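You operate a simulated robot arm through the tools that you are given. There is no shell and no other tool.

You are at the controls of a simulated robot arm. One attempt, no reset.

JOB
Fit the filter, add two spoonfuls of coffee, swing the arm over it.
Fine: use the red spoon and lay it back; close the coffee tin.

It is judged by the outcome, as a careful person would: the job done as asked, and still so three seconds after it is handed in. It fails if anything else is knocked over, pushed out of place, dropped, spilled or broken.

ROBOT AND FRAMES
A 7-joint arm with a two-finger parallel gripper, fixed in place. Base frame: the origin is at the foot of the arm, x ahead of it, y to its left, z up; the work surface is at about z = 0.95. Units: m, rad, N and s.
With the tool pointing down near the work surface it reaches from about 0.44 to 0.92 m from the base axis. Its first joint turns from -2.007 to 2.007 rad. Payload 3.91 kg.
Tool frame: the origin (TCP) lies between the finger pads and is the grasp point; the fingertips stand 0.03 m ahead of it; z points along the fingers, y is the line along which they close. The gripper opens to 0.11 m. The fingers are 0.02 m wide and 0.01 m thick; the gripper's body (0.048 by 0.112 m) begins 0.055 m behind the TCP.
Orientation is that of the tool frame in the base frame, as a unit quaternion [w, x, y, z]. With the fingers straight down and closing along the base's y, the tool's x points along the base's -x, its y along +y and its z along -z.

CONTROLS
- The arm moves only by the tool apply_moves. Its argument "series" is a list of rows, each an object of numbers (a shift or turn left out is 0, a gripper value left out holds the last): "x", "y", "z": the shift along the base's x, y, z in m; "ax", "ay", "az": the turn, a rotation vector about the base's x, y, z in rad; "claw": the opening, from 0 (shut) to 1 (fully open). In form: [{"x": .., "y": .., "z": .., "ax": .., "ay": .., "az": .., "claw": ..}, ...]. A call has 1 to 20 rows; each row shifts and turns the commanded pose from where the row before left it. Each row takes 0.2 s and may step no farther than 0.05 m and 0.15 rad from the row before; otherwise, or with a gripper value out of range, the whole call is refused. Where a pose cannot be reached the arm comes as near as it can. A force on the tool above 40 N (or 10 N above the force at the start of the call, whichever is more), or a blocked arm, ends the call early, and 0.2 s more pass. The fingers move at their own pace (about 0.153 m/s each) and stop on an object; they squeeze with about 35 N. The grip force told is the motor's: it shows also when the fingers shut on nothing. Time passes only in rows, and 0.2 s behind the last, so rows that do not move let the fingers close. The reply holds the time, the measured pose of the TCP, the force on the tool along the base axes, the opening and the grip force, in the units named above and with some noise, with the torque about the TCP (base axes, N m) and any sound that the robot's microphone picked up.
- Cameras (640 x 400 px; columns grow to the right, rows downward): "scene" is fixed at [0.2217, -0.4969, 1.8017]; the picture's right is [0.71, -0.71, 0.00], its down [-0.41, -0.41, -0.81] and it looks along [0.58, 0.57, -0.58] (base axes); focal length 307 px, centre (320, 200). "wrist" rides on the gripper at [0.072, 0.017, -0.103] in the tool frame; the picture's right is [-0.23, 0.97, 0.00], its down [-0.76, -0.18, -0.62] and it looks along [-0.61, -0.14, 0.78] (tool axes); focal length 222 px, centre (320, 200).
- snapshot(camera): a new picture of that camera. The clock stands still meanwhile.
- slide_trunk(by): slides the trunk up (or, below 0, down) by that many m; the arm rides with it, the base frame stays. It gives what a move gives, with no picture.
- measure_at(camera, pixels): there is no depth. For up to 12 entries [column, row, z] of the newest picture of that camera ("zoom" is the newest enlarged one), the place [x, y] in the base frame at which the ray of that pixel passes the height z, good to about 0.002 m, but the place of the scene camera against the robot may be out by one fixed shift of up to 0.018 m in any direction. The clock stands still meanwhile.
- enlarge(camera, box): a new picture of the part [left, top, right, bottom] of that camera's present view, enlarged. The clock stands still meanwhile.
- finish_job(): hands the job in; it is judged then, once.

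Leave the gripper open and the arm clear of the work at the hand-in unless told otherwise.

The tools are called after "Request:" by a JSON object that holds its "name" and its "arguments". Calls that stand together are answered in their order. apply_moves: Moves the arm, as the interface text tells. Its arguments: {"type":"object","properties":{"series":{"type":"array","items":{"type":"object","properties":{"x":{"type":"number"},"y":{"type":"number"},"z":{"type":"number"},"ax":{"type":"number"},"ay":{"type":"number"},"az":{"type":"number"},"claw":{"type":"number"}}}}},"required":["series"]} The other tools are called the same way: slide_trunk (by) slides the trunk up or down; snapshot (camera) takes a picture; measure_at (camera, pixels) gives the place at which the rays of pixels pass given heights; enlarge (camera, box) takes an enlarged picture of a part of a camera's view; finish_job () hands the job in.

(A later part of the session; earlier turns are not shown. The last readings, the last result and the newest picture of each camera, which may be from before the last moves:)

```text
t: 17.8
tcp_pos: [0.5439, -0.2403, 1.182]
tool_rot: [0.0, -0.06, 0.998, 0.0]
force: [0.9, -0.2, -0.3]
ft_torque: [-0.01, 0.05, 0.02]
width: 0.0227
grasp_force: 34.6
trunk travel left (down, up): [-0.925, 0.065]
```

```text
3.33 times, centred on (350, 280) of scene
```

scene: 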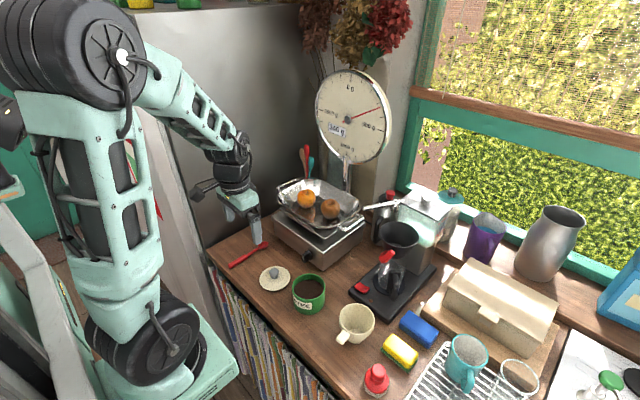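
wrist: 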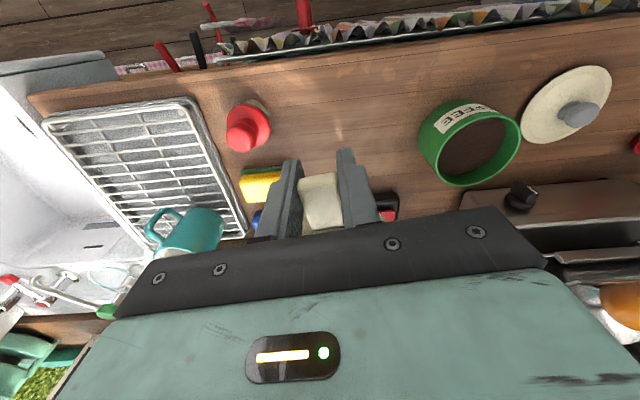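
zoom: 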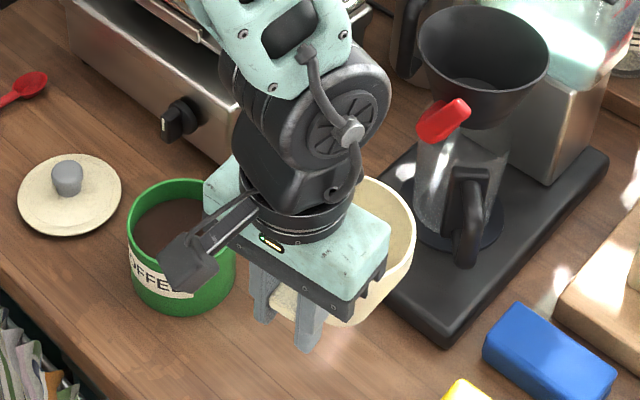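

It's held firmly. I'll lift to z≈1.32 and then turn the wrist by about 78° so the tab will point to -y.

Request:
{"name": "apply_moves", "arguments": {"series": [{"z": 0.03}, {"z": 0.04}, {"z": 0.04}, {"z": 0.03}, {"az": 0.1}, {"az": 0.14}, {"az": 0.14}, {"az": 0.14}, {"az": 0.14}, {"az": 0.14}, {"az": 0.14}, {"az": 0.14}, {"az": 0.14}, {"az": 0.14}, {}]}}

Request:
{"name": "snapshot", "arguments": {"camera": "wrist"}}

Request:
{"name": "snapshot", "arguments": {"camera": "scene"}}

```text
t: 21.0
tcp_pos: [0.5479, -0.2401, 1.3224]
tool_rot: [0.0, -0.674, 0.738, 0.0]
force: [-0.8, -0.9, -0.9]
ft_torque: [0.01, 0.01, -0.01]
width: 0.0226
grasp_force: 34.3
trunk travel left (down, up): [-0.925, 0.065]
```

```text
taken
```

wrist: 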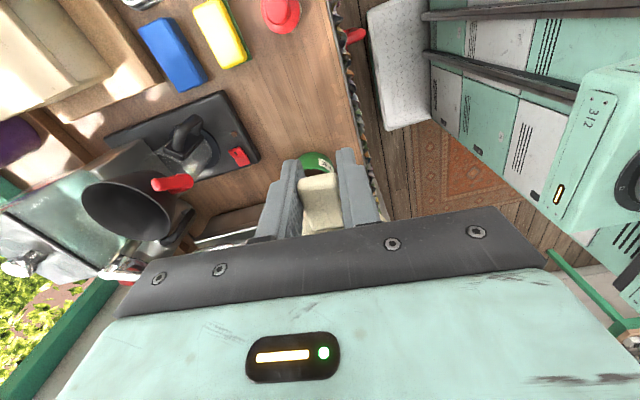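

```text
taken
```

scene: 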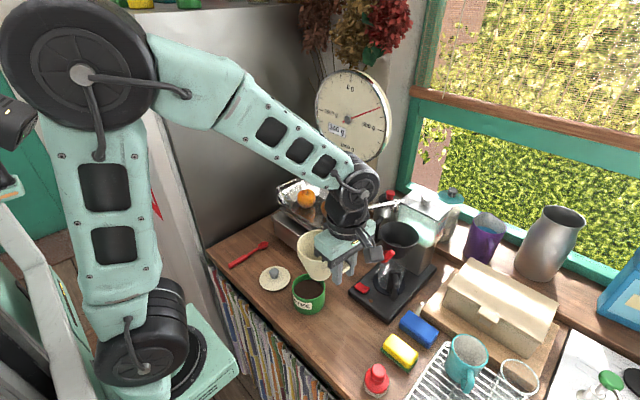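

Turned; the filter is still held. I'll enlarge the scene view to check the filter's tilt.

Request:
{"name": "enlarge", "arguments": {"camera": "scene", "box": [280, 200, 440, 310]}}

Request:
{"name": "enlarge", "arguments": {"camera": "wrist", "box": [60, 80, 400, 290]}}

```text
3.64 times, centred on (360, 255) of scene
```

zoom: 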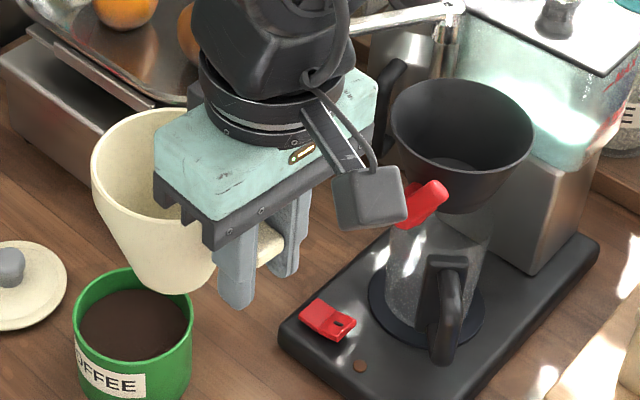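

```text
1.88 times, centred on (230, 185) of wrist
```

zoom: 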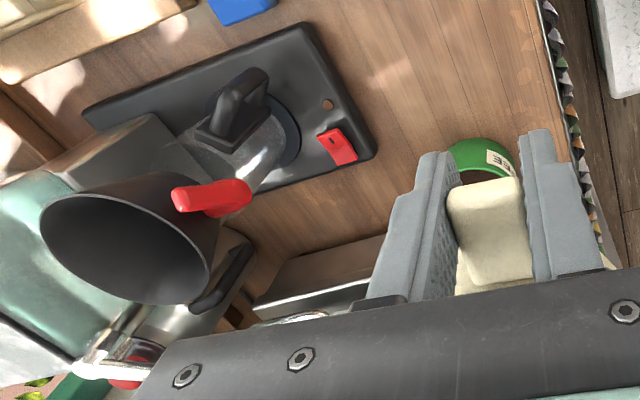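

Filter hangs level. Now I'll carry it at z≈1.32 to over the holder: TCP to about (0.8455,-0.2697).

Request:
{"name": "apply_moves", "arguments": {"series": [{"x": 0.02, "y": -0.008}, {"x": 0.035, "y": -0.008}, {"x": 0.04, "y": -0.008}, {"x": 0.04, "y": -0.0056}, {"x": 0.04}, {"x": 0.04}, {"x": 0.035}, {"x": 0.03}, {"x": 0.0176}, {}]}}

Request:
{"name": "snapshot", "arguments": {"camera": "wrist"}}

Request:
{"name": "enlarge", "arguments": {"camera": "scene", "box": [320, 140, 480, 270]}}

```text
t: 23.2
tcp_pos: [0.8429, -0.2715, 1.3239]
tool_rot: [-0.001, -0.674, 0.739, 0.001]
force: [0.0, -0.5, -0.2]
ft_torque: [-0.03, 0.01, -0.02]
width: 0.023
grasp_force: 34.8
trunk travel left (down, up): [-0.925, 0.065]
```

```text
taken
```

wrist: 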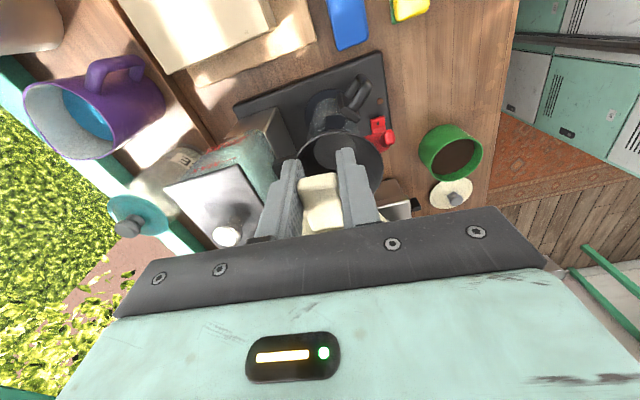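

```text
3.08 times, centred on (400, 205) of scene
```

zoom: 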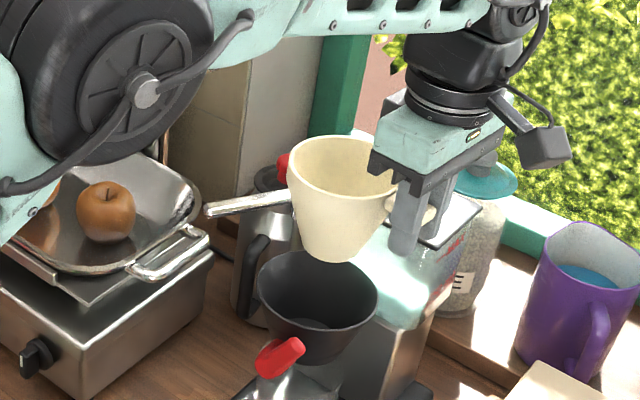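

The filter is above the holder. I'll compare both centres horizontally via the scene camera (same shift cancels).

Request:
{"name": "measure_at", "arguments": {"camera": "scene", "pixels": [[408.1, 198.5, 1.326], [399.4, 239.1, 1.178], [399.4, 239.1, 1.17], [399.4, 239.1, 1.185]]}}

Request:
{"name": "enlarge", "arguments": {"camera": "scene", "box": [370, 170, 450, 270]}}

Request:
{"name": "enlarge", "arguments": {"camera": "wrist", "box": [240, 60, 420, 230]}}

```text
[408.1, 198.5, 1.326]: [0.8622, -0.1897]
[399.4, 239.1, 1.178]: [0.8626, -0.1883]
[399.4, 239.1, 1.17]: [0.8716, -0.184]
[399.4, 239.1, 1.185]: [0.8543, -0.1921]
```

```text
4.00 times, centred on (410, 220) of scene
```

zoom: 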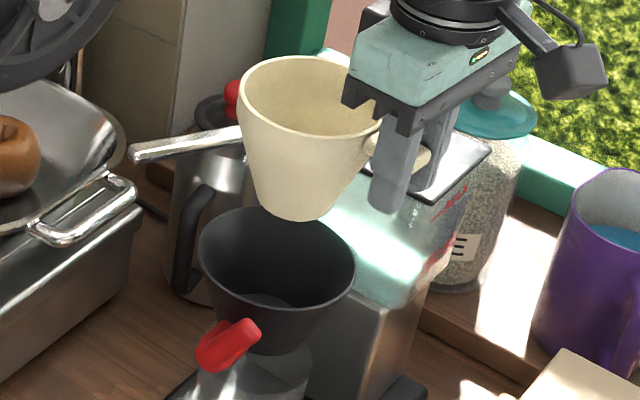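

```text
2.35 times, centred on (330, 145) of wrist
```

zoom: 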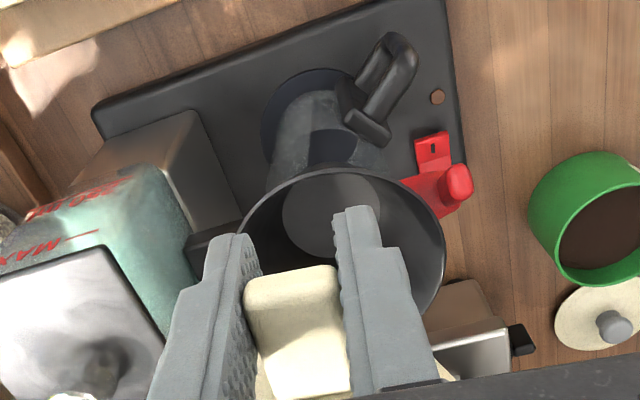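

Both centres agree within a few mm. One more check from the wrist view: the holder rim's near edge (zoom 322,168) and right edge (446,248).

Request:
{"name": "measure_at", "arguments": {"camera": "zoom", "pixels": [[322, 168, 1.178], [446, 248, 1.178], [238, 228, 1.178], [322, 168, 1.185], [446, 248, 1.185], [238, 228, 1.185], [331, 215, 1.107], [470, 175, 1.19]]}}

```text
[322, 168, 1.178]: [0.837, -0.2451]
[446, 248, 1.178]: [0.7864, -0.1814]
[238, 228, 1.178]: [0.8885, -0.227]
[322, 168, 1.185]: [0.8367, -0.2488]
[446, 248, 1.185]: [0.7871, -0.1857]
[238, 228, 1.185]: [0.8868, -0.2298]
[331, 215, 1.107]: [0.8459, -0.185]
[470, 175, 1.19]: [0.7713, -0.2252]
```

Combining the views: holder centre about (0.846,-0.196), rim z≈1.183. I'll shift by (-3.5,+3) mm and lower to just at the rim, then look.

Request:
{"name": "apply_moves", "arguments": {"series": [{"x": -0.0035, "y": 0.003, "z": -0.015}, {"z": -0.02}, {"z": -0.02}, {}]}}

Request:
{"name": "enlarge", "arguments": {"camera": "scene", "box": [370, 170, 450, 270]}}

Request:
{"name": "enlarge", "arguments": {"camera": "wrist", "box": [240, 60, 420, 230]}}

```text
t: 24.2
tcp_pos: [0.8395, -0.2667, 1.268]
tool_rot: [0.0, -0.673, 0.739, 0.0]
force: [-0.2, -0.1, -0.8]
ft_torque: [-0.04, 0.02, 0.02]
width: 0.0228
grasp_force: 34.8
trunk travel left (down, up): [-0.925, 0.065]
```

```text
4.00 times, centred on (410, 220) of scene
```

zoom: 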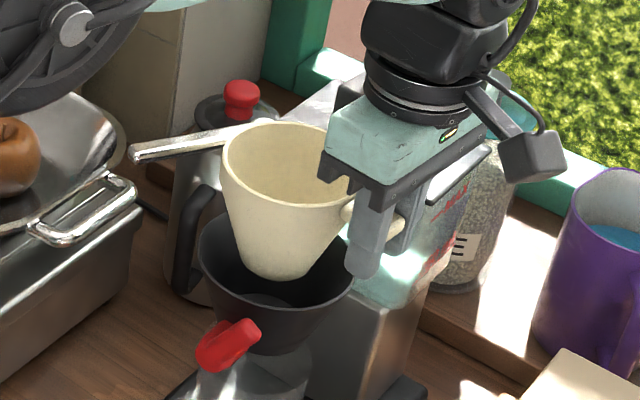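

```text
2.35 times, centred on (330, 145) of wrist
```

zoom: 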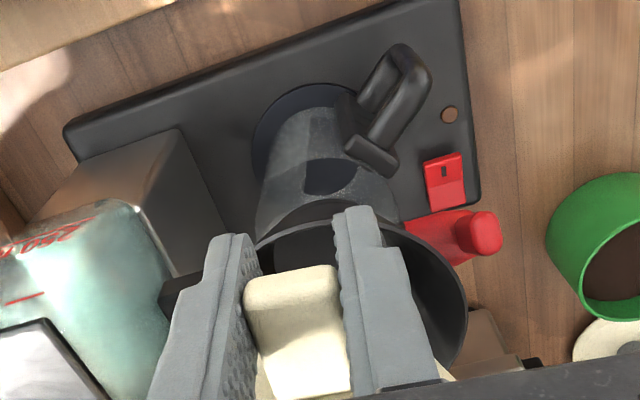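

Filter bottom is nicely centred over the holder. I'll lower further to TCP z≈1.215 and check.

Request:
{"name": "apply_moves", "arguments": {"series": [{"z": -0.015}, {"z": -0.015}, {"z": -0.015}, {"z": -0.008}, {}]}}

Request:
{"name": "enlarge", "arguments": {"camera": "scene", "box": [370, 180, 450, 270]}}

Request:
{"name": "enlarge", "arguments": {"camera": "wrist", "box": [240, 60, 420, 230]}}

```text
t: 25.4
tcp_pos: [0.8391, -0.2673, 1.2143]
tool_rot: [0.0, -0.674, 0.738, 0.0]
force: [0.2, -0.2, -0.1]
ft_torque: [-0.03, -0.02, 0.01]
width: 0.0226
grasp_force: 35.0
trunk travel left (down, up): [-0.925, 0.065]
```

```text
4.44 times, centred on (410, 225) of scene
```

zoom: 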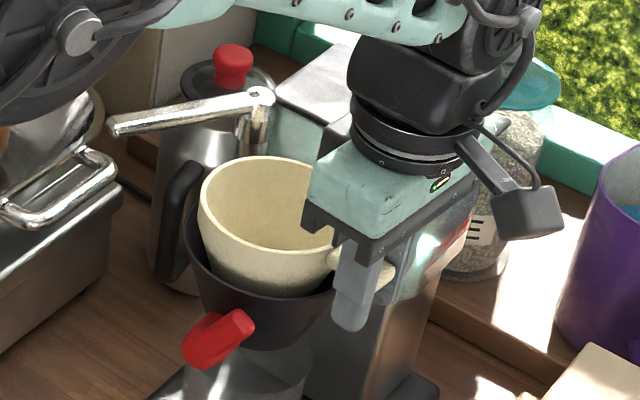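

```text
2.35 times, centred on (330, 145) of wrist
```

zoom: 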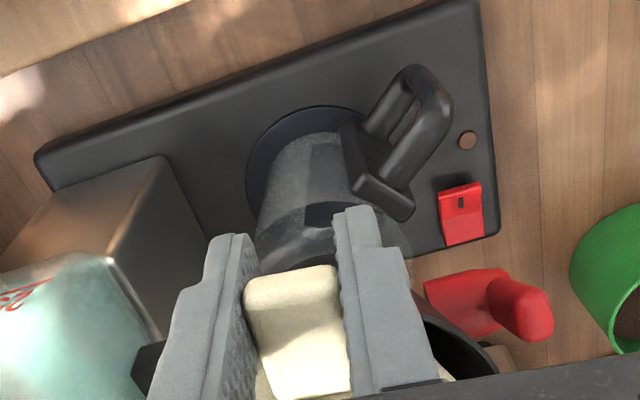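

Still no contact. I'll continue down in small steps, watching the force.

Request:
{"name": "apply_moves", "arguments": {"series": [{"z": -0.005}, {"z": -0.004}, {}]}}

Request:
{"name": "enlarge", "arguments": {"camera": "scene", "box": [370, 180, 450, 270]}}

```text
t: 26.2
tcp_pos: [0.8397, -0.267, 1.2069]
tool_rot: [0.001, -0.674, 0.739, -0.001]
force: [-0.7, -0.2, 4.3]
ft_torque: [0.37, -0.05, 0.02]
width: 0.023
grasp_force: 35.5
trunk travel left (down, up): [-0.925, 0.065]
```

```text
4.44 times, centred on (410, 225) of scene
```

zoom: 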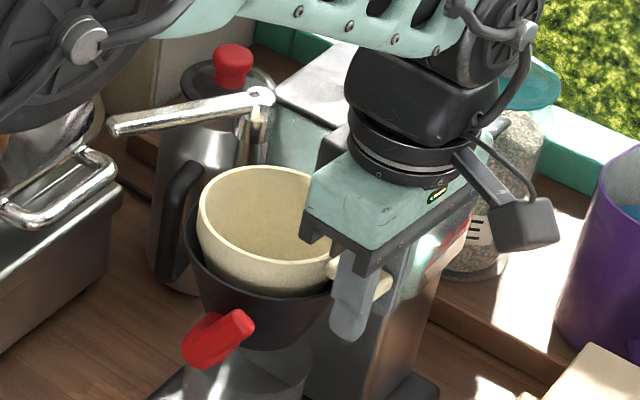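

Contact: 4.3 N upward with torque consistent with the filter's bottom touching (bottom z≈1.129). I'll ease down 1 mm and open the fingers partly to release.

Request:
{"name": "apply_moves", "arguments": {"series": [{"z": -0.001}, {"claw": 0.25}, {"claw": 0.4}, {"claw": 0.4}, {}]}}

Request:
{"name": "enlarge", "arguments": {"camera": "scene", "box": [370, 180, 450, 270]}}

Request:
{"name": "enlarge", "arguments": {"camera": "wrist", "box": [240, 60, 420, 230]}}

```text
t: 27.4
tcp_pos: [0.8394, -0.2672, 1.2049]
tool_rot: [0.0, -0.674, 0.739, -0.001]
force: [0.5, 0.0, 0.3]
ft_torque: [0.01, 0.04, 0.01]
width: 0.044
grasp_force: 0.1
trunk travel left (down, up): [-0.925, 0.065]
```

```text
4.44 times, centred on (410, 225) of scene
```

zoom: 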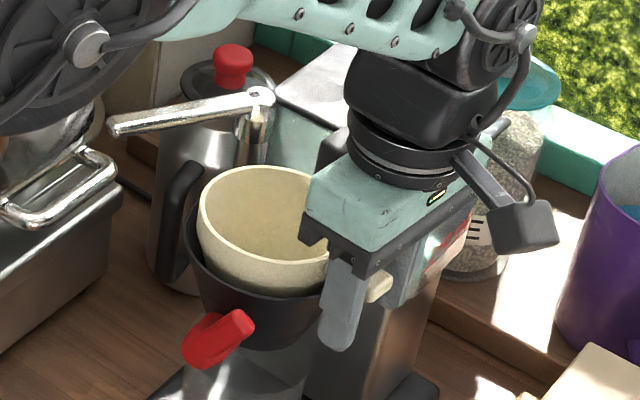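

```text
2.35 times, centred on (330, 145) of wrist
```

zoom: 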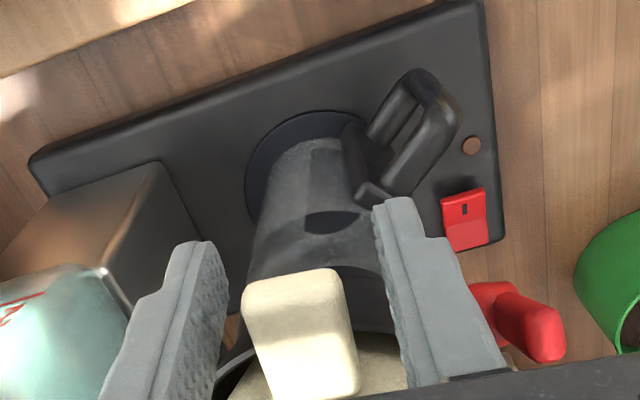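

Released; the filter stays in the holder. I'll raise the gripper straight up and inspect the seating.

Request:
{"name": "apply_moves", "arguments": {"series": [{"z": 0.01}, {"z": 0.02}, {"z": 0.03}, {"z": 0.04}, {"y": -0.02, "z": 0.04}, {"y": -0.03, "z": 0.03}, {}]}}

Request:
{"name": "snapshot", "arguments": {"camera": "wrist"}}

Request:
{"name": "enlarge", "arguments": {"camera": "scene", "box": [360, 180, 460, 280]}}

Request:
{"name": "enlarge", "arguments": {"camera": "wrist", "box": [240, 80, 420, 240]}}

```text
t: 29.0
tcp_pos: [0.838, -0.3173, 1.3756]
tool_rot: [-0.001, -0.675, 0.738, 0.001]
force: [0.7, -0.4, -0.6]
ft_torque: [0.02, -0.03, -0.01]
width: 0.0441
grasp_force: 0.0
trunk travel left (down, up): [-0.925, 0.065]
```

```text
taken
```

wrist: 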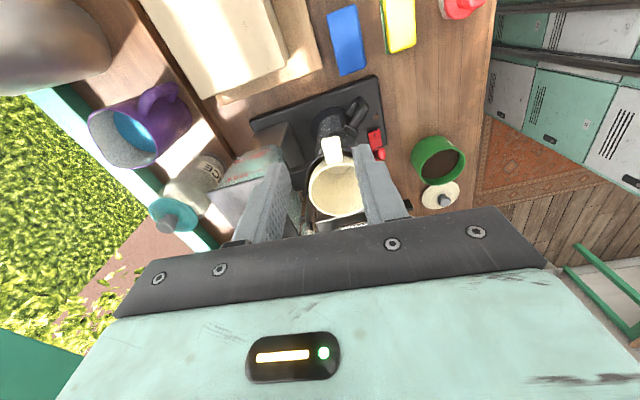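

```text
4.00 times, centred on (410, 230) of scene
```

zoom: 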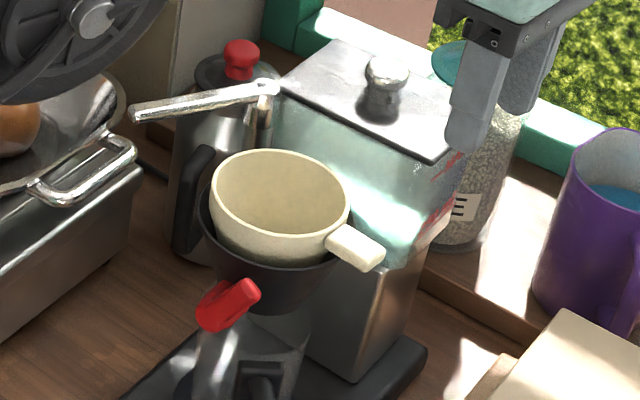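

```text
2.50 times, centred on (330, 160) of wrist
```

zoom: 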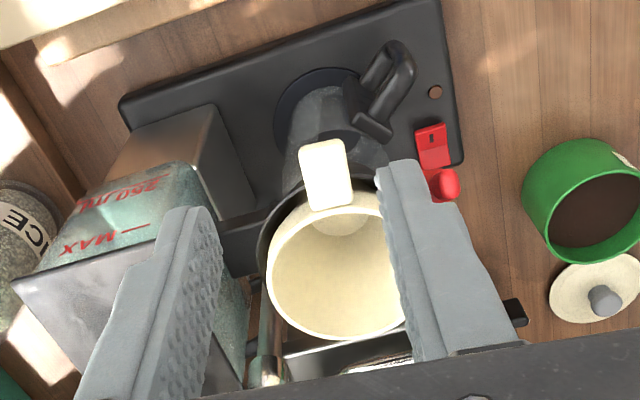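

The filter sits in the holder with the tab toward -y. To verify it's level and low enough, I'll compare rim points between both cameras.

Request:
{"name": "measure_at", "arguments": {"camera": "zoom", "pixels": [[266, 272, 1.195], [335, 341, 1.195], [345, 208, 1.195], [266, 272, 1.205], [335, 341, 1.205], [345, 208, 1.205]]}}

Request:
{"name": "measure_at", "arguments": {"camera": "scene", "pixels": [[382.5, 230, 1.195], [417.5, 232, 1.195], [399.5, 217.8, 1.195], [400.8, 245.5, 1.195], [382.5, 230, 1.205], [417.5, 232, 1.205], [399.5, 217.8, 1.205], [400.8, 245.5, 1.205]]}}

```text
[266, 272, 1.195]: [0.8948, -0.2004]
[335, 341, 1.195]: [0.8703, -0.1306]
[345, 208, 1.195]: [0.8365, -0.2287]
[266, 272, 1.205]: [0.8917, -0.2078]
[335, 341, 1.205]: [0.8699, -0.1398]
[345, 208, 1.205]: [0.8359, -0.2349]
```

```text
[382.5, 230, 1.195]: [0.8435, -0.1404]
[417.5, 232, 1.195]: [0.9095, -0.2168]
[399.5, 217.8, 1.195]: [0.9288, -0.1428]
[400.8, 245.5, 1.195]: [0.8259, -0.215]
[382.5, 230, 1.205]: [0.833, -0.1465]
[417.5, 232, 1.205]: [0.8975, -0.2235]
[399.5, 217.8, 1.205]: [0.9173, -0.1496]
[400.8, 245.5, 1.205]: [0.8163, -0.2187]
```

The numbers suggest I misread the front rim edge, so I'll zoom in closer.

Request:
{"name": "enlarge", "arguments": {"camera": "scene", "box": [375, 210, 430, 255]}}

Request:
{"name": "enlarge", "arguments": {"camera": "wrist", "box": [295, 120, 375, 230]}}

```text
8.89 times, centred on (402, 232) of scene
```

zoom: 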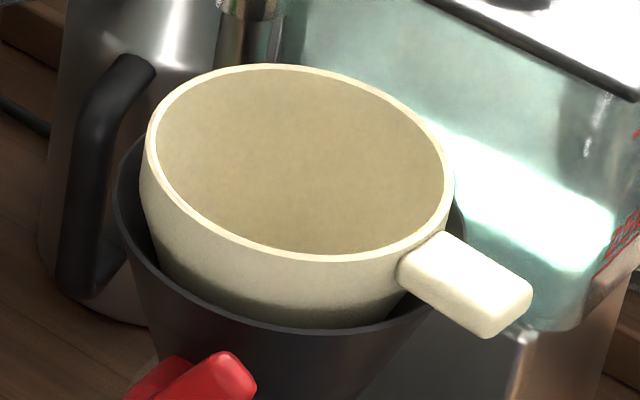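

```text
3.64 times, centred on (335, 175) of wrist
```

zoom: 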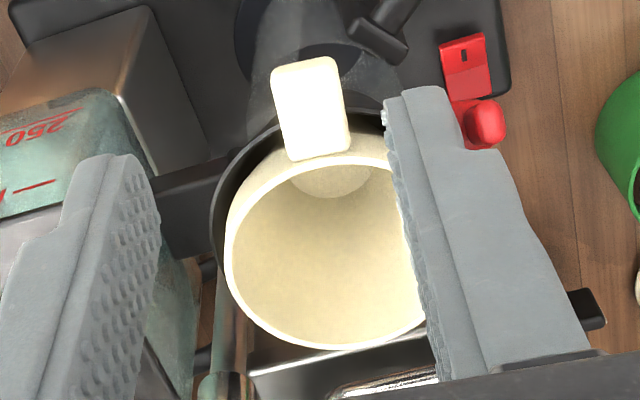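

I'll measure the rim points from this clearer zoom, along with the holder rim for comparison.

Request:
{"name": "enlarge", "arguments": {"camera": "scene", "box": [375, 210, 430, 255]}}

Request:
{"name": "measure_at", "arguments": {"camera": "zoom", "pixels": [[147, 160, 1.195], [453, 187, 1.195], [285, 65, 1.195], [325, 262, 1.195], [147, 160, 1.205], [453, 187, 1.205], [285, 65, 1.205], [325, 262, 1.205], [113, 200, 1.18], [310, 331, 1.18], [466, 215, 1.18]]}}

```text
8.89 times, centred on (402, 232) of scene
```

zoom: 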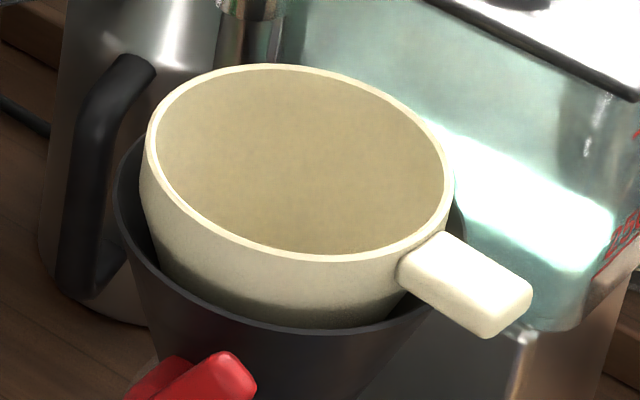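

```text
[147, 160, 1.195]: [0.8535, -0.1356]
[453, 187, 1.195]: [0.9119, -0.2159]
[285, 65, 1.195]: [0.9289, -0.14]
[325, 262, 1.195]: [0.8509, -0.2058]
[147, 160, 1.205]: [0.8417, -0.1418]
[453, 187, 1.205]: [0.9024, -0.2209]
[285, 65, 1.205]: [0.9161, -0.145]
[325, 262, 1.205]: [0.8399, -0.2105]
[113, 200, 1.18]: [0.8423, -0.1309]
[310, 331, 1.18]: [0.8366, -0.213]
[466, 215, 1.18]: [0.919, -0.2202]
```

Rim measurements are consistent with a level filter resting on the holder's bottom, so the filter is fitted. Next is the red spoon: I retreat toward the robot while yawing back to zero, then cross to the left side.

Request:
{"name": "apply_moves", "arguments": {"series": [{"x": -0.03, "z": 0.01, "az": -0.1}, {"x": -0.04, "az": -0.14}, {"x": -0.04, "az": -0.14}, {"x": -0.04, "az": -0.14}, {"x": -0.04, "az": -0.14}, {"x": -0.04, "az": -0.14}, {"x": -0.04, "az": -0.14}, {"y": 0.04, "az": -0.14}, {"y": 0.045, "az": -0.14}, {"y": 0.045, "az": -0.14}, {"y": 0.045, "az": -0.12}, {"y": 0.045}, {"y": 0.045, "z": -0.01}, {"y": 0.045, "z": -0.01}, {"y": 0.045, "z": -0.01}, {"y": 0.045, "z": -0.01}, {"y": 0.045, "z": -0.01}, {"y": 0.045, "z": -0.01}, {"y": 0.045, "z": -0.01}, {"claw": 0.45}]}}

Request:
{"name": "snapshot", "arguments": {"camera": "wrist"}}

Request:
{"name": "snapshot", "arguments": {"camera": "scene"}}

```text
t: 33.2
tcp_pos: [0.5708, 0.2179, 1.3142]
tool_rot: [0.001, 0.001, 1.0, 0.0]
force: [0.4, -0.3, -0.3]
ft_torque: [-0.01, 0.03, 0.01]
width: 0.0495
grasp_force: 0.2
trunk travel left (down, up): [-0.925, 0.065]
```

```text
taken
```

wrist: 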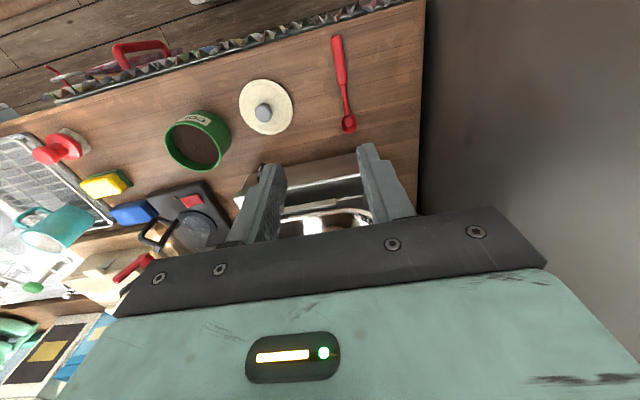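

```text
taken
```

scene: 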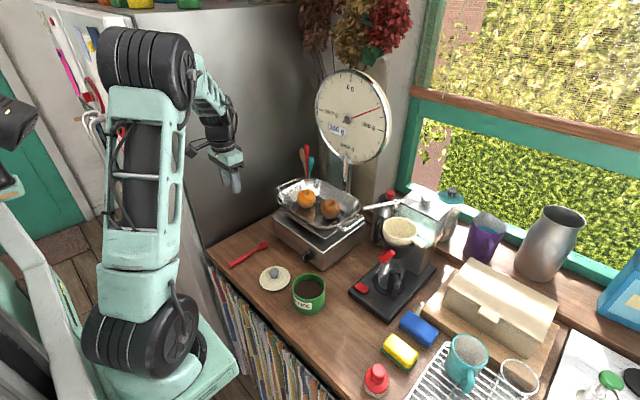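

The filter sits in the holder at (400,232) in the scene. The spoon is fully visible in the wrist view at (342,85). I'll enlarge and measure it and the wall edge.

Request:
{"name": "enlarge", "arguments": {"camera": "wrist", "box": [290, 20, 420, 150]}}

Request:
{"name": "measure_at", "arguments": {"camera": "wrist", "pixels": [[337, 36, 0.96], [341, 84, 0.96], [346, 113, 0.965], [349, 124, 0.97], [422, 60, 0.95], [418, 120, 0.95], [264, 113, 0.985], [242, 107, 0.955], [292, 104, 0.955], [196, 147, 1.035]]}}

```text
3.08 times, centred on (355, 85) of wrist
```

zoom: 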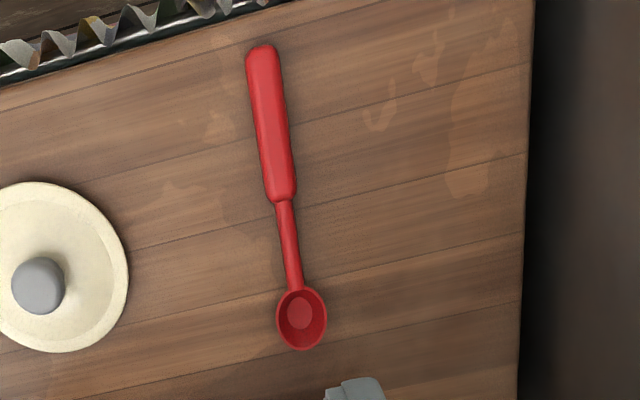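

```text
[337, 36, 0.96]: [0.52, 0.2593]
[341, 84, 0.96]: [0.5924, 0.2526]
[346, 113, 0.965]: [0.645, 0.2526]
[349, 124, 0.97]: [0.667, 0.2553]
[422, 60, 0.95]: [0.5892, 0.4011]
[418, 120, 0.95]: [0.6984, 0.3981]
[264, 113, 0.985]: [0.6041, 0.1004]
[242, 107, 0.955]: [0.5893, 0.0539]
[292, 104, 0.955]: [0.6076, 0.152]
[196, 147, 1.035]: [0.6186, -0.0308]
```

The wall is at y≈0.40, so there's room. The spoon's grip axis is at y≈0.257 for x≈0.565. I'll move above it to z≈1.06 and look.

Request:
{"name": "apply_moves", "arguments": {"series": [{"x": -0.006, "y": 0.02, "z": -0.03}, {"y": 0.019, "z": -0.04}, {"z": -0.045}, {"z": -0.045}, {"z": -0.045}, {"z": -0.045}, {}]}}

Request:
{"name": "snapshot", "arguments": {"camera": "wrist"}}

Request:
{"name": "enlarge", "arguments": {"camera": "wrist", "box": [260, 90, 400, 230]}}

```text
t: 34.8
tcp_pos: [0.5652, 0.2563, 1.0631]
tool_rot: [0.0, 0.0, 1.0, 0.001]
force: [0.5, 0.1, 0.1]
ft_torque: [0.01, 0.0, 0.0]
width: 0.0492
grasp_force: 0.0
trunk travel left (down, up): [-0.925, 0.065]
```

```text
taken
```

wrist: 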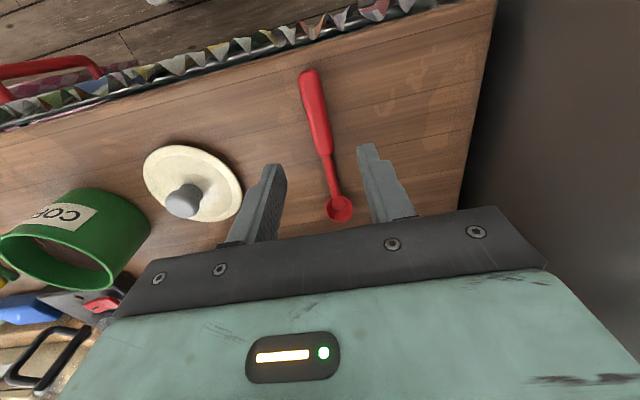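

```text
2.86 times, centred on (330, 160) of wrist
```

zoom: 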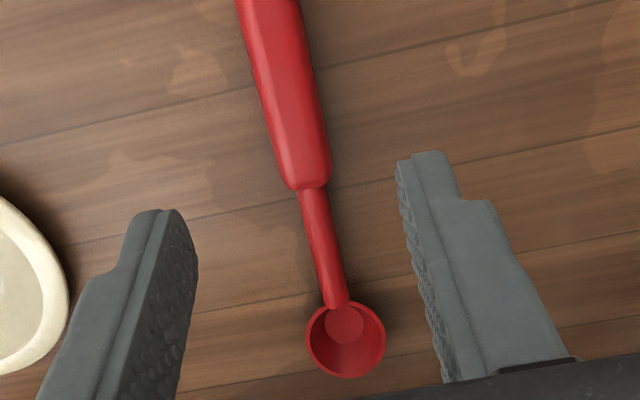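

Fingers straddle the spoon. I'll measure the handle axis here once more.

Request:
{"name": "measure_at", "arguments": {"camera": "wrist", "pixels": [[309, 72, 0.959], [326.5, 155, 0.959], [333, 182, 0.961], [339.1, 208.3, 0.968], [320, 125, 0.959], [313, 130, 0.959], [329, 126, 0.959]]}}

```text
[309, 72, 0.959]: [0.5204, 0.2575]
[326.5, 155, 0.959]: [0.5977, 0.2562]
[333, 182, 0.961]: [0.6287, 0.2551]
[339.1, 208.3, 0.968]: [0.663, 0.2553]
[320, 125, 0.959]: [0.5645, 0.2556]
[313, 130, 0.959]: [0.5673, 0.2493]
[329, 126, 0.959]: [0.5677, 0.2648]
```

Axis y≈0.2565, handle ≈16 mm thick. I'll lower until the tips nearly touch the counter (TCP z≈0.9815) and close.

Request:
{"name": "apply_moves", "arguments": {"series": [{"z": -0.03}, {"z": -0.03}, {"z": -0.015}, {"z": -0.006}, {}, {"claw": 0.0}, {"claw": 0.0}, {"claw": 0.0}]}}

Request:
{"name": "enlarge", "arguments": {"camera": "wrist", "box": [240, 90, 400, 250]}}

Request:
{"name": "enlarge", "arguments": {"camera": "scene", "box": [200, 200, 300, 290]}}

```text
t: 36.6
tcp_pos: [0.5635, 0.2566, 0.9846]
tool_rot: [0.0, 0.0, 1.0, 0.0]
force: [-0.7, -0.4, 0.9]
ft_torque: [0.0, 0.01, 0.0]
width: 0.018
grasp_force: 35.0
trunk travel left (down, up): [-0.925, 0.065]
```

```text
2.50 times, centred on (320, 170) of wrist
```

zoom: 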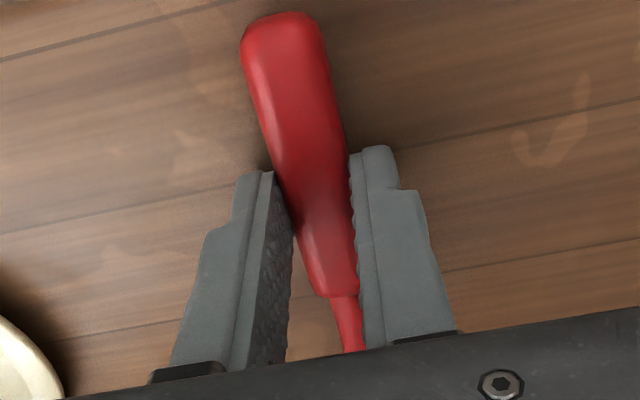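

```text
4.44 times, centred on (250, 245) of scene
```

zoom: 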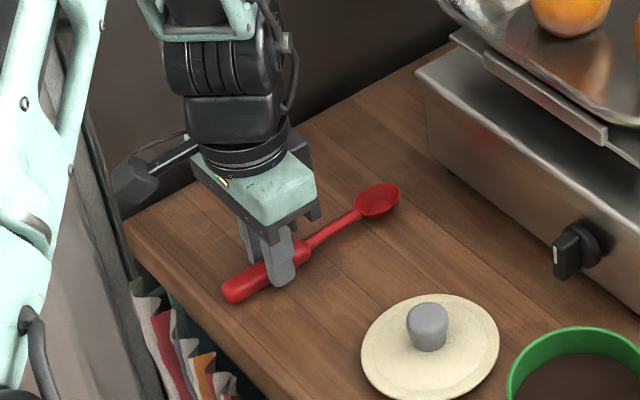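

Gripped, but only near the fingertips (tips at z≈0.9546). I'll open slightly, go 3 mm lower and grip again for a firmer hold.

Request:
{"name": "apply_moves", "arguments": {"series": [{"claw": 0.3}, {"z": -0.003}, {}, {"claw": 0.0}, {"claw": 0.0}, {"claw": 0.0}]}}

```text
t: 38.0
tcp_pos: [0.5648, 0.2583, 0.9823]
tool_rot: [0.0, 0.001, 1.0, 0.0]
force: [-1.0, 0.2, -0.2]
ft_torque: [-0.01, 0.0, 0.0]
width: 0.0179
grasp_force: 34.8
trunk travel left (down, up): [-0.925, 0.065]
```

Held at width 0.0179. I'll lift slowly and check the spoon.

Request:
{"name": "apply_moves", "arguments": {"series": [{"z": 0.005}, {"z": 0.01}, {"z": 0.015}, {"z": 0.02}, {"z": 0.02}, {}]}}

Request:
{"name": "snapshot", "arguments": {"camera": "wrist"}}

Request:
{"name": "enlarge", "arguments": {"camera": "scene", "box": [200, 180, 310, 280]}}

```text
t: 39.4
tcp_pos: [0.5636, 0.2557, 1.0515]
tool_rot: [0.0, 0.0, 1.0, 0.0]
force: [0.7, -0.5, -0.9]
ft_torque: [0.0, 0.01, 0.01]
width: 0.0178
grasp_force: 34.6
trunk travel left (down, up): [-0.925, 0.065]
```

```text
taken
```

wrist: 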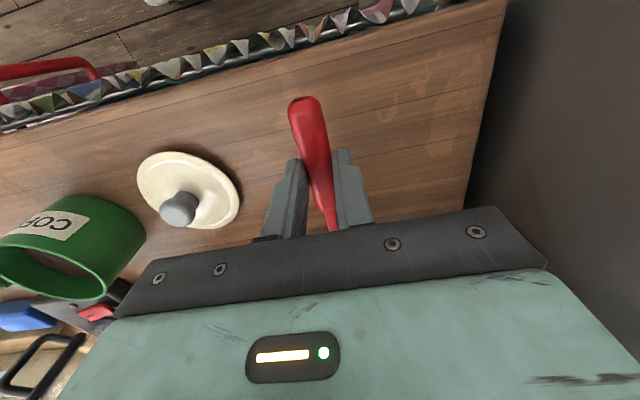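

```text
4.00 times, centred on (255, 230) of scene
```

zoom: 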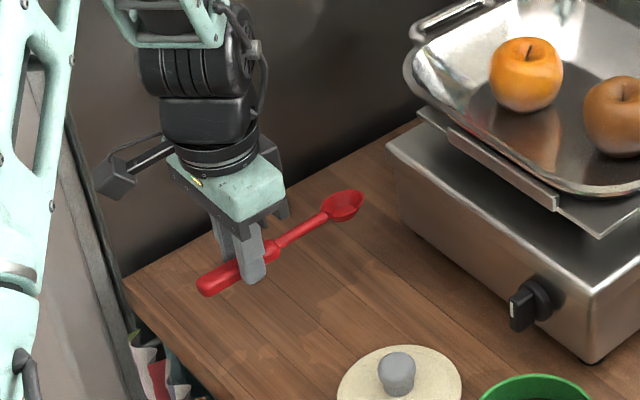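

The spoon is held level. Now I'll raise it and move to where the wrist camera can look down on the tin to measure it precisely.

Request:
{"name": "apply_moves", "arguments": {"series": [{"z": 0.03}, {"z": 0.04}, {"z": 0.04}, {"x": -0.01, "z": 0.04}, {"x": -0.01, "y": -0.03, "z": 0.03}, {"x": -0.01, "y": -0.04}, {"x": -0.01, "y": -0.04}, {"x": -0.01, "y": -0.04}, {"x": -0.01, "y": -0.04}, {"x": -0.01, "y": -0.04}, {"y": -0.03}, {}]}}

Request:
{"name": "snapshot", "arguments": {"camera": "wrist"}}

Request:
{"name": "enlarge", "arguments": {"camera": "wrist", "box": [230, 60, 410, 220]}}

Request:
{"name": "enlarge", "arguments": {"camera": "scene", "box": [260, 200, 360, 320]}}

```text
t: 42.0
tcp_pos: [0.4951, -0.0031, 1.2324]
tool_rot: [-0.001, 0.0, 1.0, 0.0]
force: [-0.3, 0.4, 0.1]
ft_torque: [0.0, 0.01, 0.01]
width: 0.0183
grasp_force: 35.0
trunk travel left (down, up): [-0.925, 0.065]
```

```text
taken
```

wrist: 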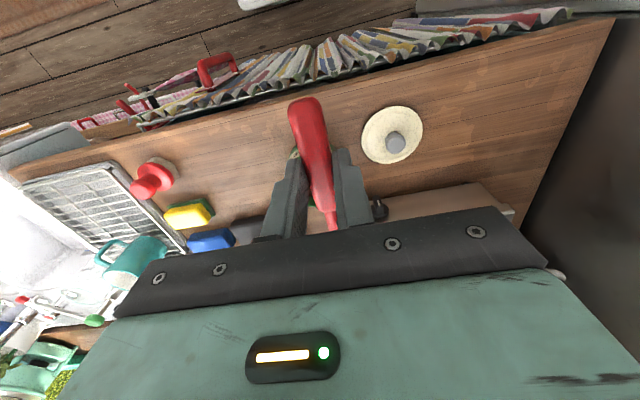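

```text
2.50 times, centred on (320, 140) of wrist
```

zoom: 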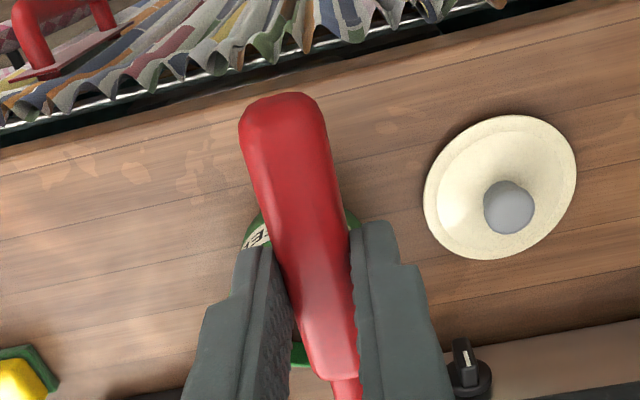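

```text
3.33 times, centred on (310, 260) of scene
```

zoom: 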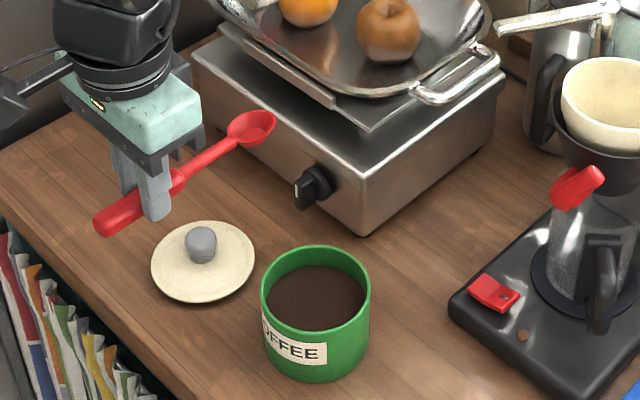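

The spoon hides the tin from here. I'll step aside to y≈+0.11 so that the tin shows to the left of the fingers.

Request:
{"name": "apply_moves", "arguments": {"series": [{"y": 0.04}, {"y": 0.04}, {"y": 0.035}, {}]}}

Request:
{"name": "snapshot", "arguments": {"camera": "wrist"}}

Request:
{"name": "enlarge", "arguments": {"camera": "wrist", "box": [160, 80, 300, 220]}}

```text
t: 43.0
tcp_pos: [0.4936, 0.1124, 1.2315]
tool_rot: [0.0, -0.001, 1.0, 0.0]
force: [-1.1, -0.7, -0.8]
ft_torque: [-0.01, 0.03, 0.01]
width: 0.0179
grasp_force: 35.6
trunk travel left (down, up): [-0.925, 0.065]
```

```text
taken
```

wrist: 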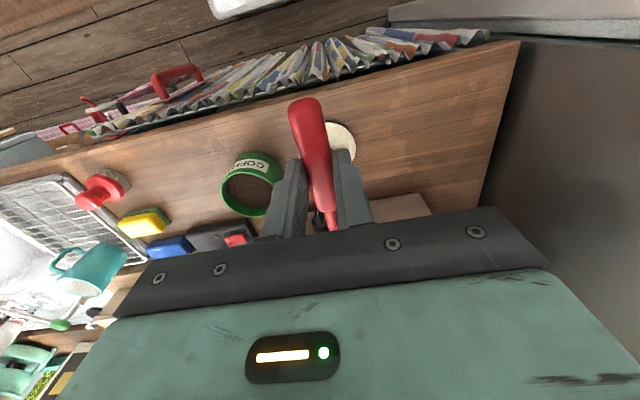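

```text
2.86 times, centred on (230, 150) of wrist
```

zoom: 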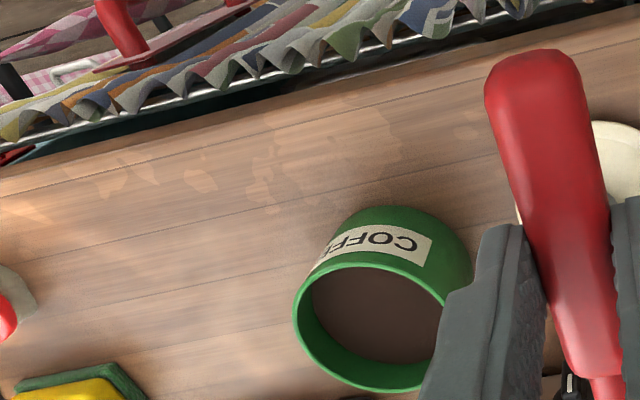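

I'll measure the tin rim edges from here at candidate heights.

Request:
{"name": "measure_at", "arguments": {"camera": "zoom", "pixels": [[294, 312, 1.03], [294, 312, 1.04], [294, 312, 1.05], [366, 257, 1.03], [366, 257, 1.04], [366, 257, 1.05], [380, 391, 1.03], [380, 391, 1.04], [380, 391, 1.05], [314, 315, 1.02], [365, 268, 1.02], [385, 362, 1.02]]}}

Request:
{"name": "enlarge", "arguments": {"camera": "scene", "box": [280, 260, 340, 320]}}

```text
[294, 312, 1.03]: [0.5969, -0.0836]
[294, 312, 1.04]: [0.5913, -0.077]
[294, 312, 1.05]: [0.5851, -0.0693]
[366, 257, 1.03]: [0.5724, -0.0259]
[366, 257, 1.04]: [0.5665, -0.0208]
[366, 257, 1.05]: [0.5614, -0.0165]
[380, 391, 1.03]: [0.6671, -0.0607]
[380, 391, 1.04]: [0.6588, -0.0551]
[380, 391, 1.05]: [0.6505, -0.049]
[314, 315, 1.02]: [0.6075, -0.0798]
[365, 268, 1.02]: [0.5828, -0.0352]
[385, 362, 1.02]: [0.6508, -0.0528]
```

```text
6.67 times, centred on (310, 290) of scene
```

zoom: 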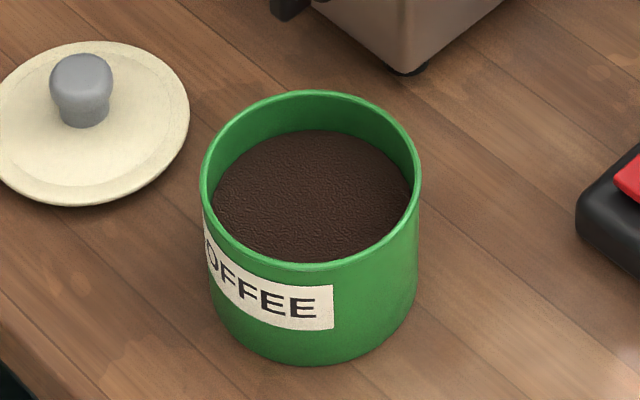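

Tin: centre ≈ (0.622,-0.0445), rim z≈1.028, radius ≈0.049, coffee surface about 2 cm below the rim. I'll move the spoon level to in front of the tin, then tilt the bowl down by 45° above the tin.

Request:
{"name": "apply_moves", "arguments": {"series": [{"y": -0.03}, {"y": -0.04}, {"y": -0.04}, {"y": -0.03}, {"y": -0.0159, "x": 0.006}, {"x": 0.012, "z": -0.005, "ay": 0.13}, {"x": 0.012, "z": -0.005, "ay": 0.13}, {"x": 0.012, "z": -0.005, "ay": 0.13}, {"x": 0.014, "z": -0.005, "ay": 0.13}, {"x": 0.014, "z": -0.005, "ay": 0.13}, {"x": 0.015, "z": -0.005, "ay": 0.135}, {}]}}

Request:
{"name": "snapshot", "arguments": {"camera": "scene"}}

Request:
{"name": "enlarge", "arguments": {"camera": "scene", "box": [260, 190, 370, 320]}}

Request:
{"name": "snapshot", "arguments": {"camera": "wrist"}}

```text
t: 45.6
tcp_pos: [0.58, -0.0428, 1.2023]
tool_rot: [-0.384, 0.0, 0.923, 0.0]
force: [-0.7, 0.5, -0.6]
ft_torque: [0.02, 0.0, -0.01]
width: 0.0178
grasp_force: 35.0
trunk travel left (down, up): [-0.925, 0.065]
```

```text
taken
```

scene: 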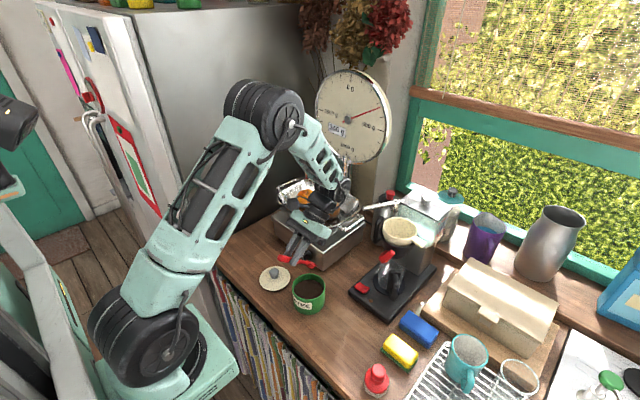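

```text
3.08 times, centred on (315, 255) of scene
```

zoom: 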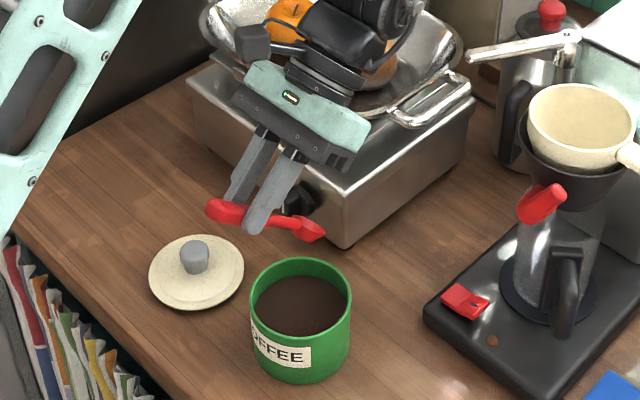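

```text
taken
```

wrist: 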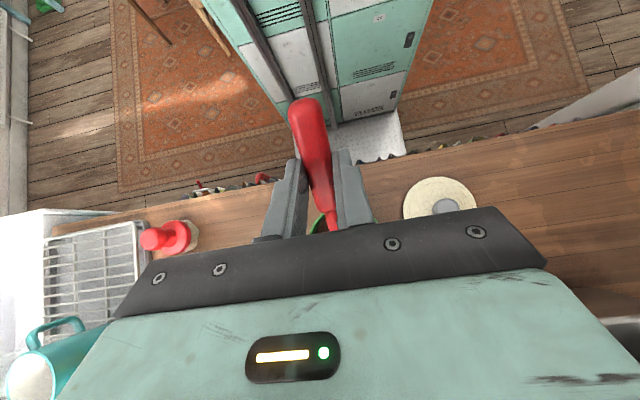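

The tilt worked (45°). I'll verify the bowl's actual position via the scene camera: bowl at about (312,265), expected z≈1.115.

Request:
{"name": "enlarge", "arguments": {"camera": "scene", "box": [280, 245, 335, 310]}}

Request:
{"name": "measure_at", "arguments": {"camera": "scene", "pixels": [[312, 265.4, 1.115], [312, 265.4, 1.1], [312, 265.4, 1.125]]}}

```text
6.15 times, centred on (308, 278) of scene
```

zoom: 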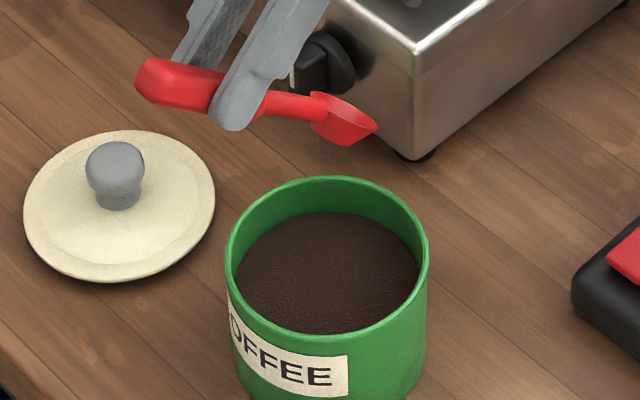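

```text
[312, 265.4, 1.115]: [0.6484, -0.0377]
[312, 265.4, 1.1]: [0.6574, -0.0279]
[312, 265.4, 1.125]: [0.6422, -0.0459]
```

The bowl is well placed above the tin's middle. I'll lower until the bowl is just above the coffee surface and check.

Request:
{"name": "apply_moves", "arguments": {"series": [{"z": -0.03}, {"z": -0.03}, {"z": -0.02}, {"z": -0.012}, {}]}}

Request:
{"name": "enlarge", "arguments": {"camera": "scene", "box": [270, 225, 350, 320]}}

```text
t: 46.8
tcp_pos: [0.5785, -0.0433, 1.1081]
tool_rot: [-0.382, 0.0, 0.924, 0.0]
force: [0.8, -0.4, -0.7]
ft_torque: [0.0, 0.0, -0.03]
width: 0.0175
grasp_force: 35.0
trunk travel left (down, up): [-0.925, 0.065]
```

```text
4.21 times, centred on (310, 272) of scene
```

zoom: 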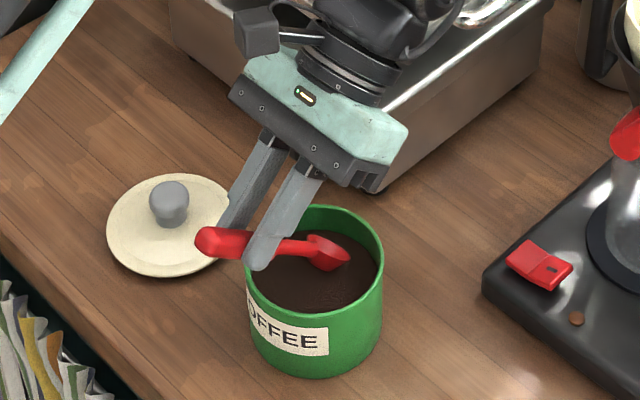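

The bowl is inside the tin, just over the coffee. I'll plunge it in small steps.

Request:
{"name": "apply_moves", "arguments": {"series": [{"x": 0.004, "z": -0.008}, {"z": -0.008}, {"z": -0.006}, {}]}}

Request:
{"name": "enlarge", "arguments": {"camera": "scene", "box": [270, 225, 350, 320]}}

```text
t: 47.8
tcp_pos: [0.5829, -0.0438, 1.0868]
tool_rot: [-0.383, 0.0, 0.924, 0.001]
force: [0.0, 0.4, -1.6]
ft_torque: [-0.04, -0.03, 0.01]
width: 0.0177
grasp_force: 34.5
trunk travel left (down, up): [-0.925, 0.065]
```

```text
4.21 times, centred on (310, 272) of scene
```

zoom: 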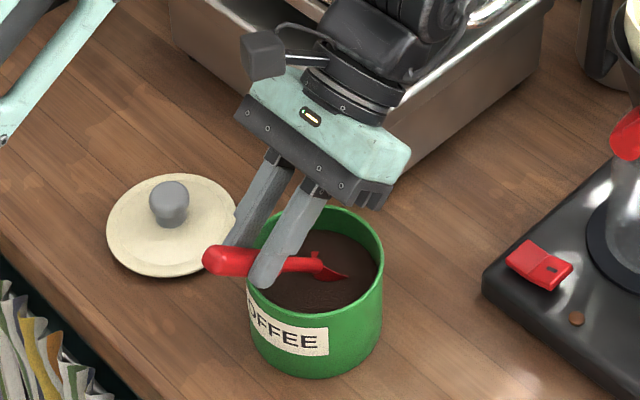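

The bowl sinks into the coffee without resistance. I'll go about 1 cm deeper.

Request:
{"name": "apply_moves", "arguments": {"series": [{"z": -0.006}, {"z": -0.005}, {}]}}

Request:
{"name": "enlarge", "arguments": {"camera": "scene", "box": [280, 250, 340, 310]}}

```text
t: 48.6
tcp_pos: [0.5831, -0.0427, 1.0754]
tool_rot: [-0.382, 0.001, 0.924, 0.0]
force: [-0.6, 0.3, -0.9]
ft_torque: [0.04, 0.03, -0.01]
width: 0.0177
grasp_force: 34.7
trunk travel left (down, up): [-0.925, 0.065]
```

```text
6.67 times, centred on (310, 280) of scene
```

zoom: 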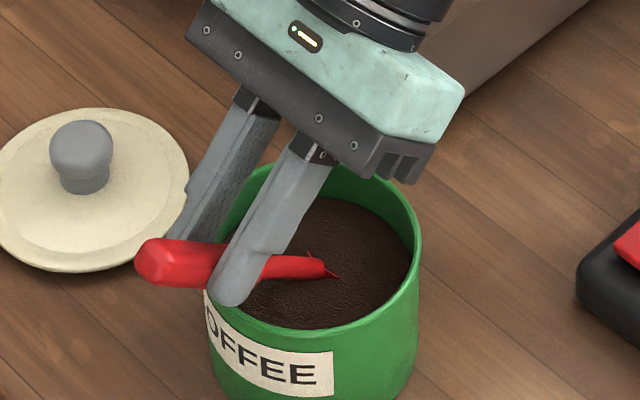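

The bowl is submerged with no contact elsewhere. Now I'll level the spoon by rotating about the bowl in 5° steps while it rises out of the coffee, keeping the handle above the tin rim.

Request:
{"name": "apply_moves", "arguments": {"series": [{"x": -0.0065, "z": -0.0007, "ay": -0.0873}, {"x": -0.0068, "z": 0.0012, "ay": -0.0873}, {"x": -0.0064, "z": 0.0006, "ay": -0.0873}, {"x": -0.0057, "z": 0.001, "ay": -0.0873}, {"x": -0.0052, "ay": -0.0873}, {"x": -0.0045, "z": 0.0003, "ay": -0.0873}, {"x": -0.0038, "ay": -0.0873}, {"x": -0.003, "z": 0.0006, "ay": -0.0873}, {"x": -0.0023, "z": 0.0023, "ay": -0.0866}, {"z": 0.01}, {"z": 0.02}, {}]}}

Request:
{"name": "enlarge", "arguments": {"camera": "scene", "box": [270, 240, 350, 320]}}

```text
t: 51.2
tcp_pos: [0.5381, -0.0441, 1.1117]
tool_rot: [0.0, 0.001, 1.0, 0.001]
force: [0.1, -0.6, -0.9]
ft_torque: [0.05, -0.02, 0.01]
width: 0.0179
grasp_force: 35.5
trunk travel left (down, up): [-0.925, 0.065]
```

```text
5.00 times, centred on (310, 280) of scene
```

zoom: 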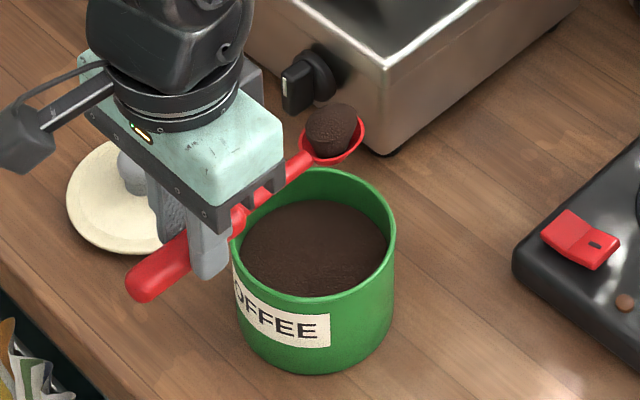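

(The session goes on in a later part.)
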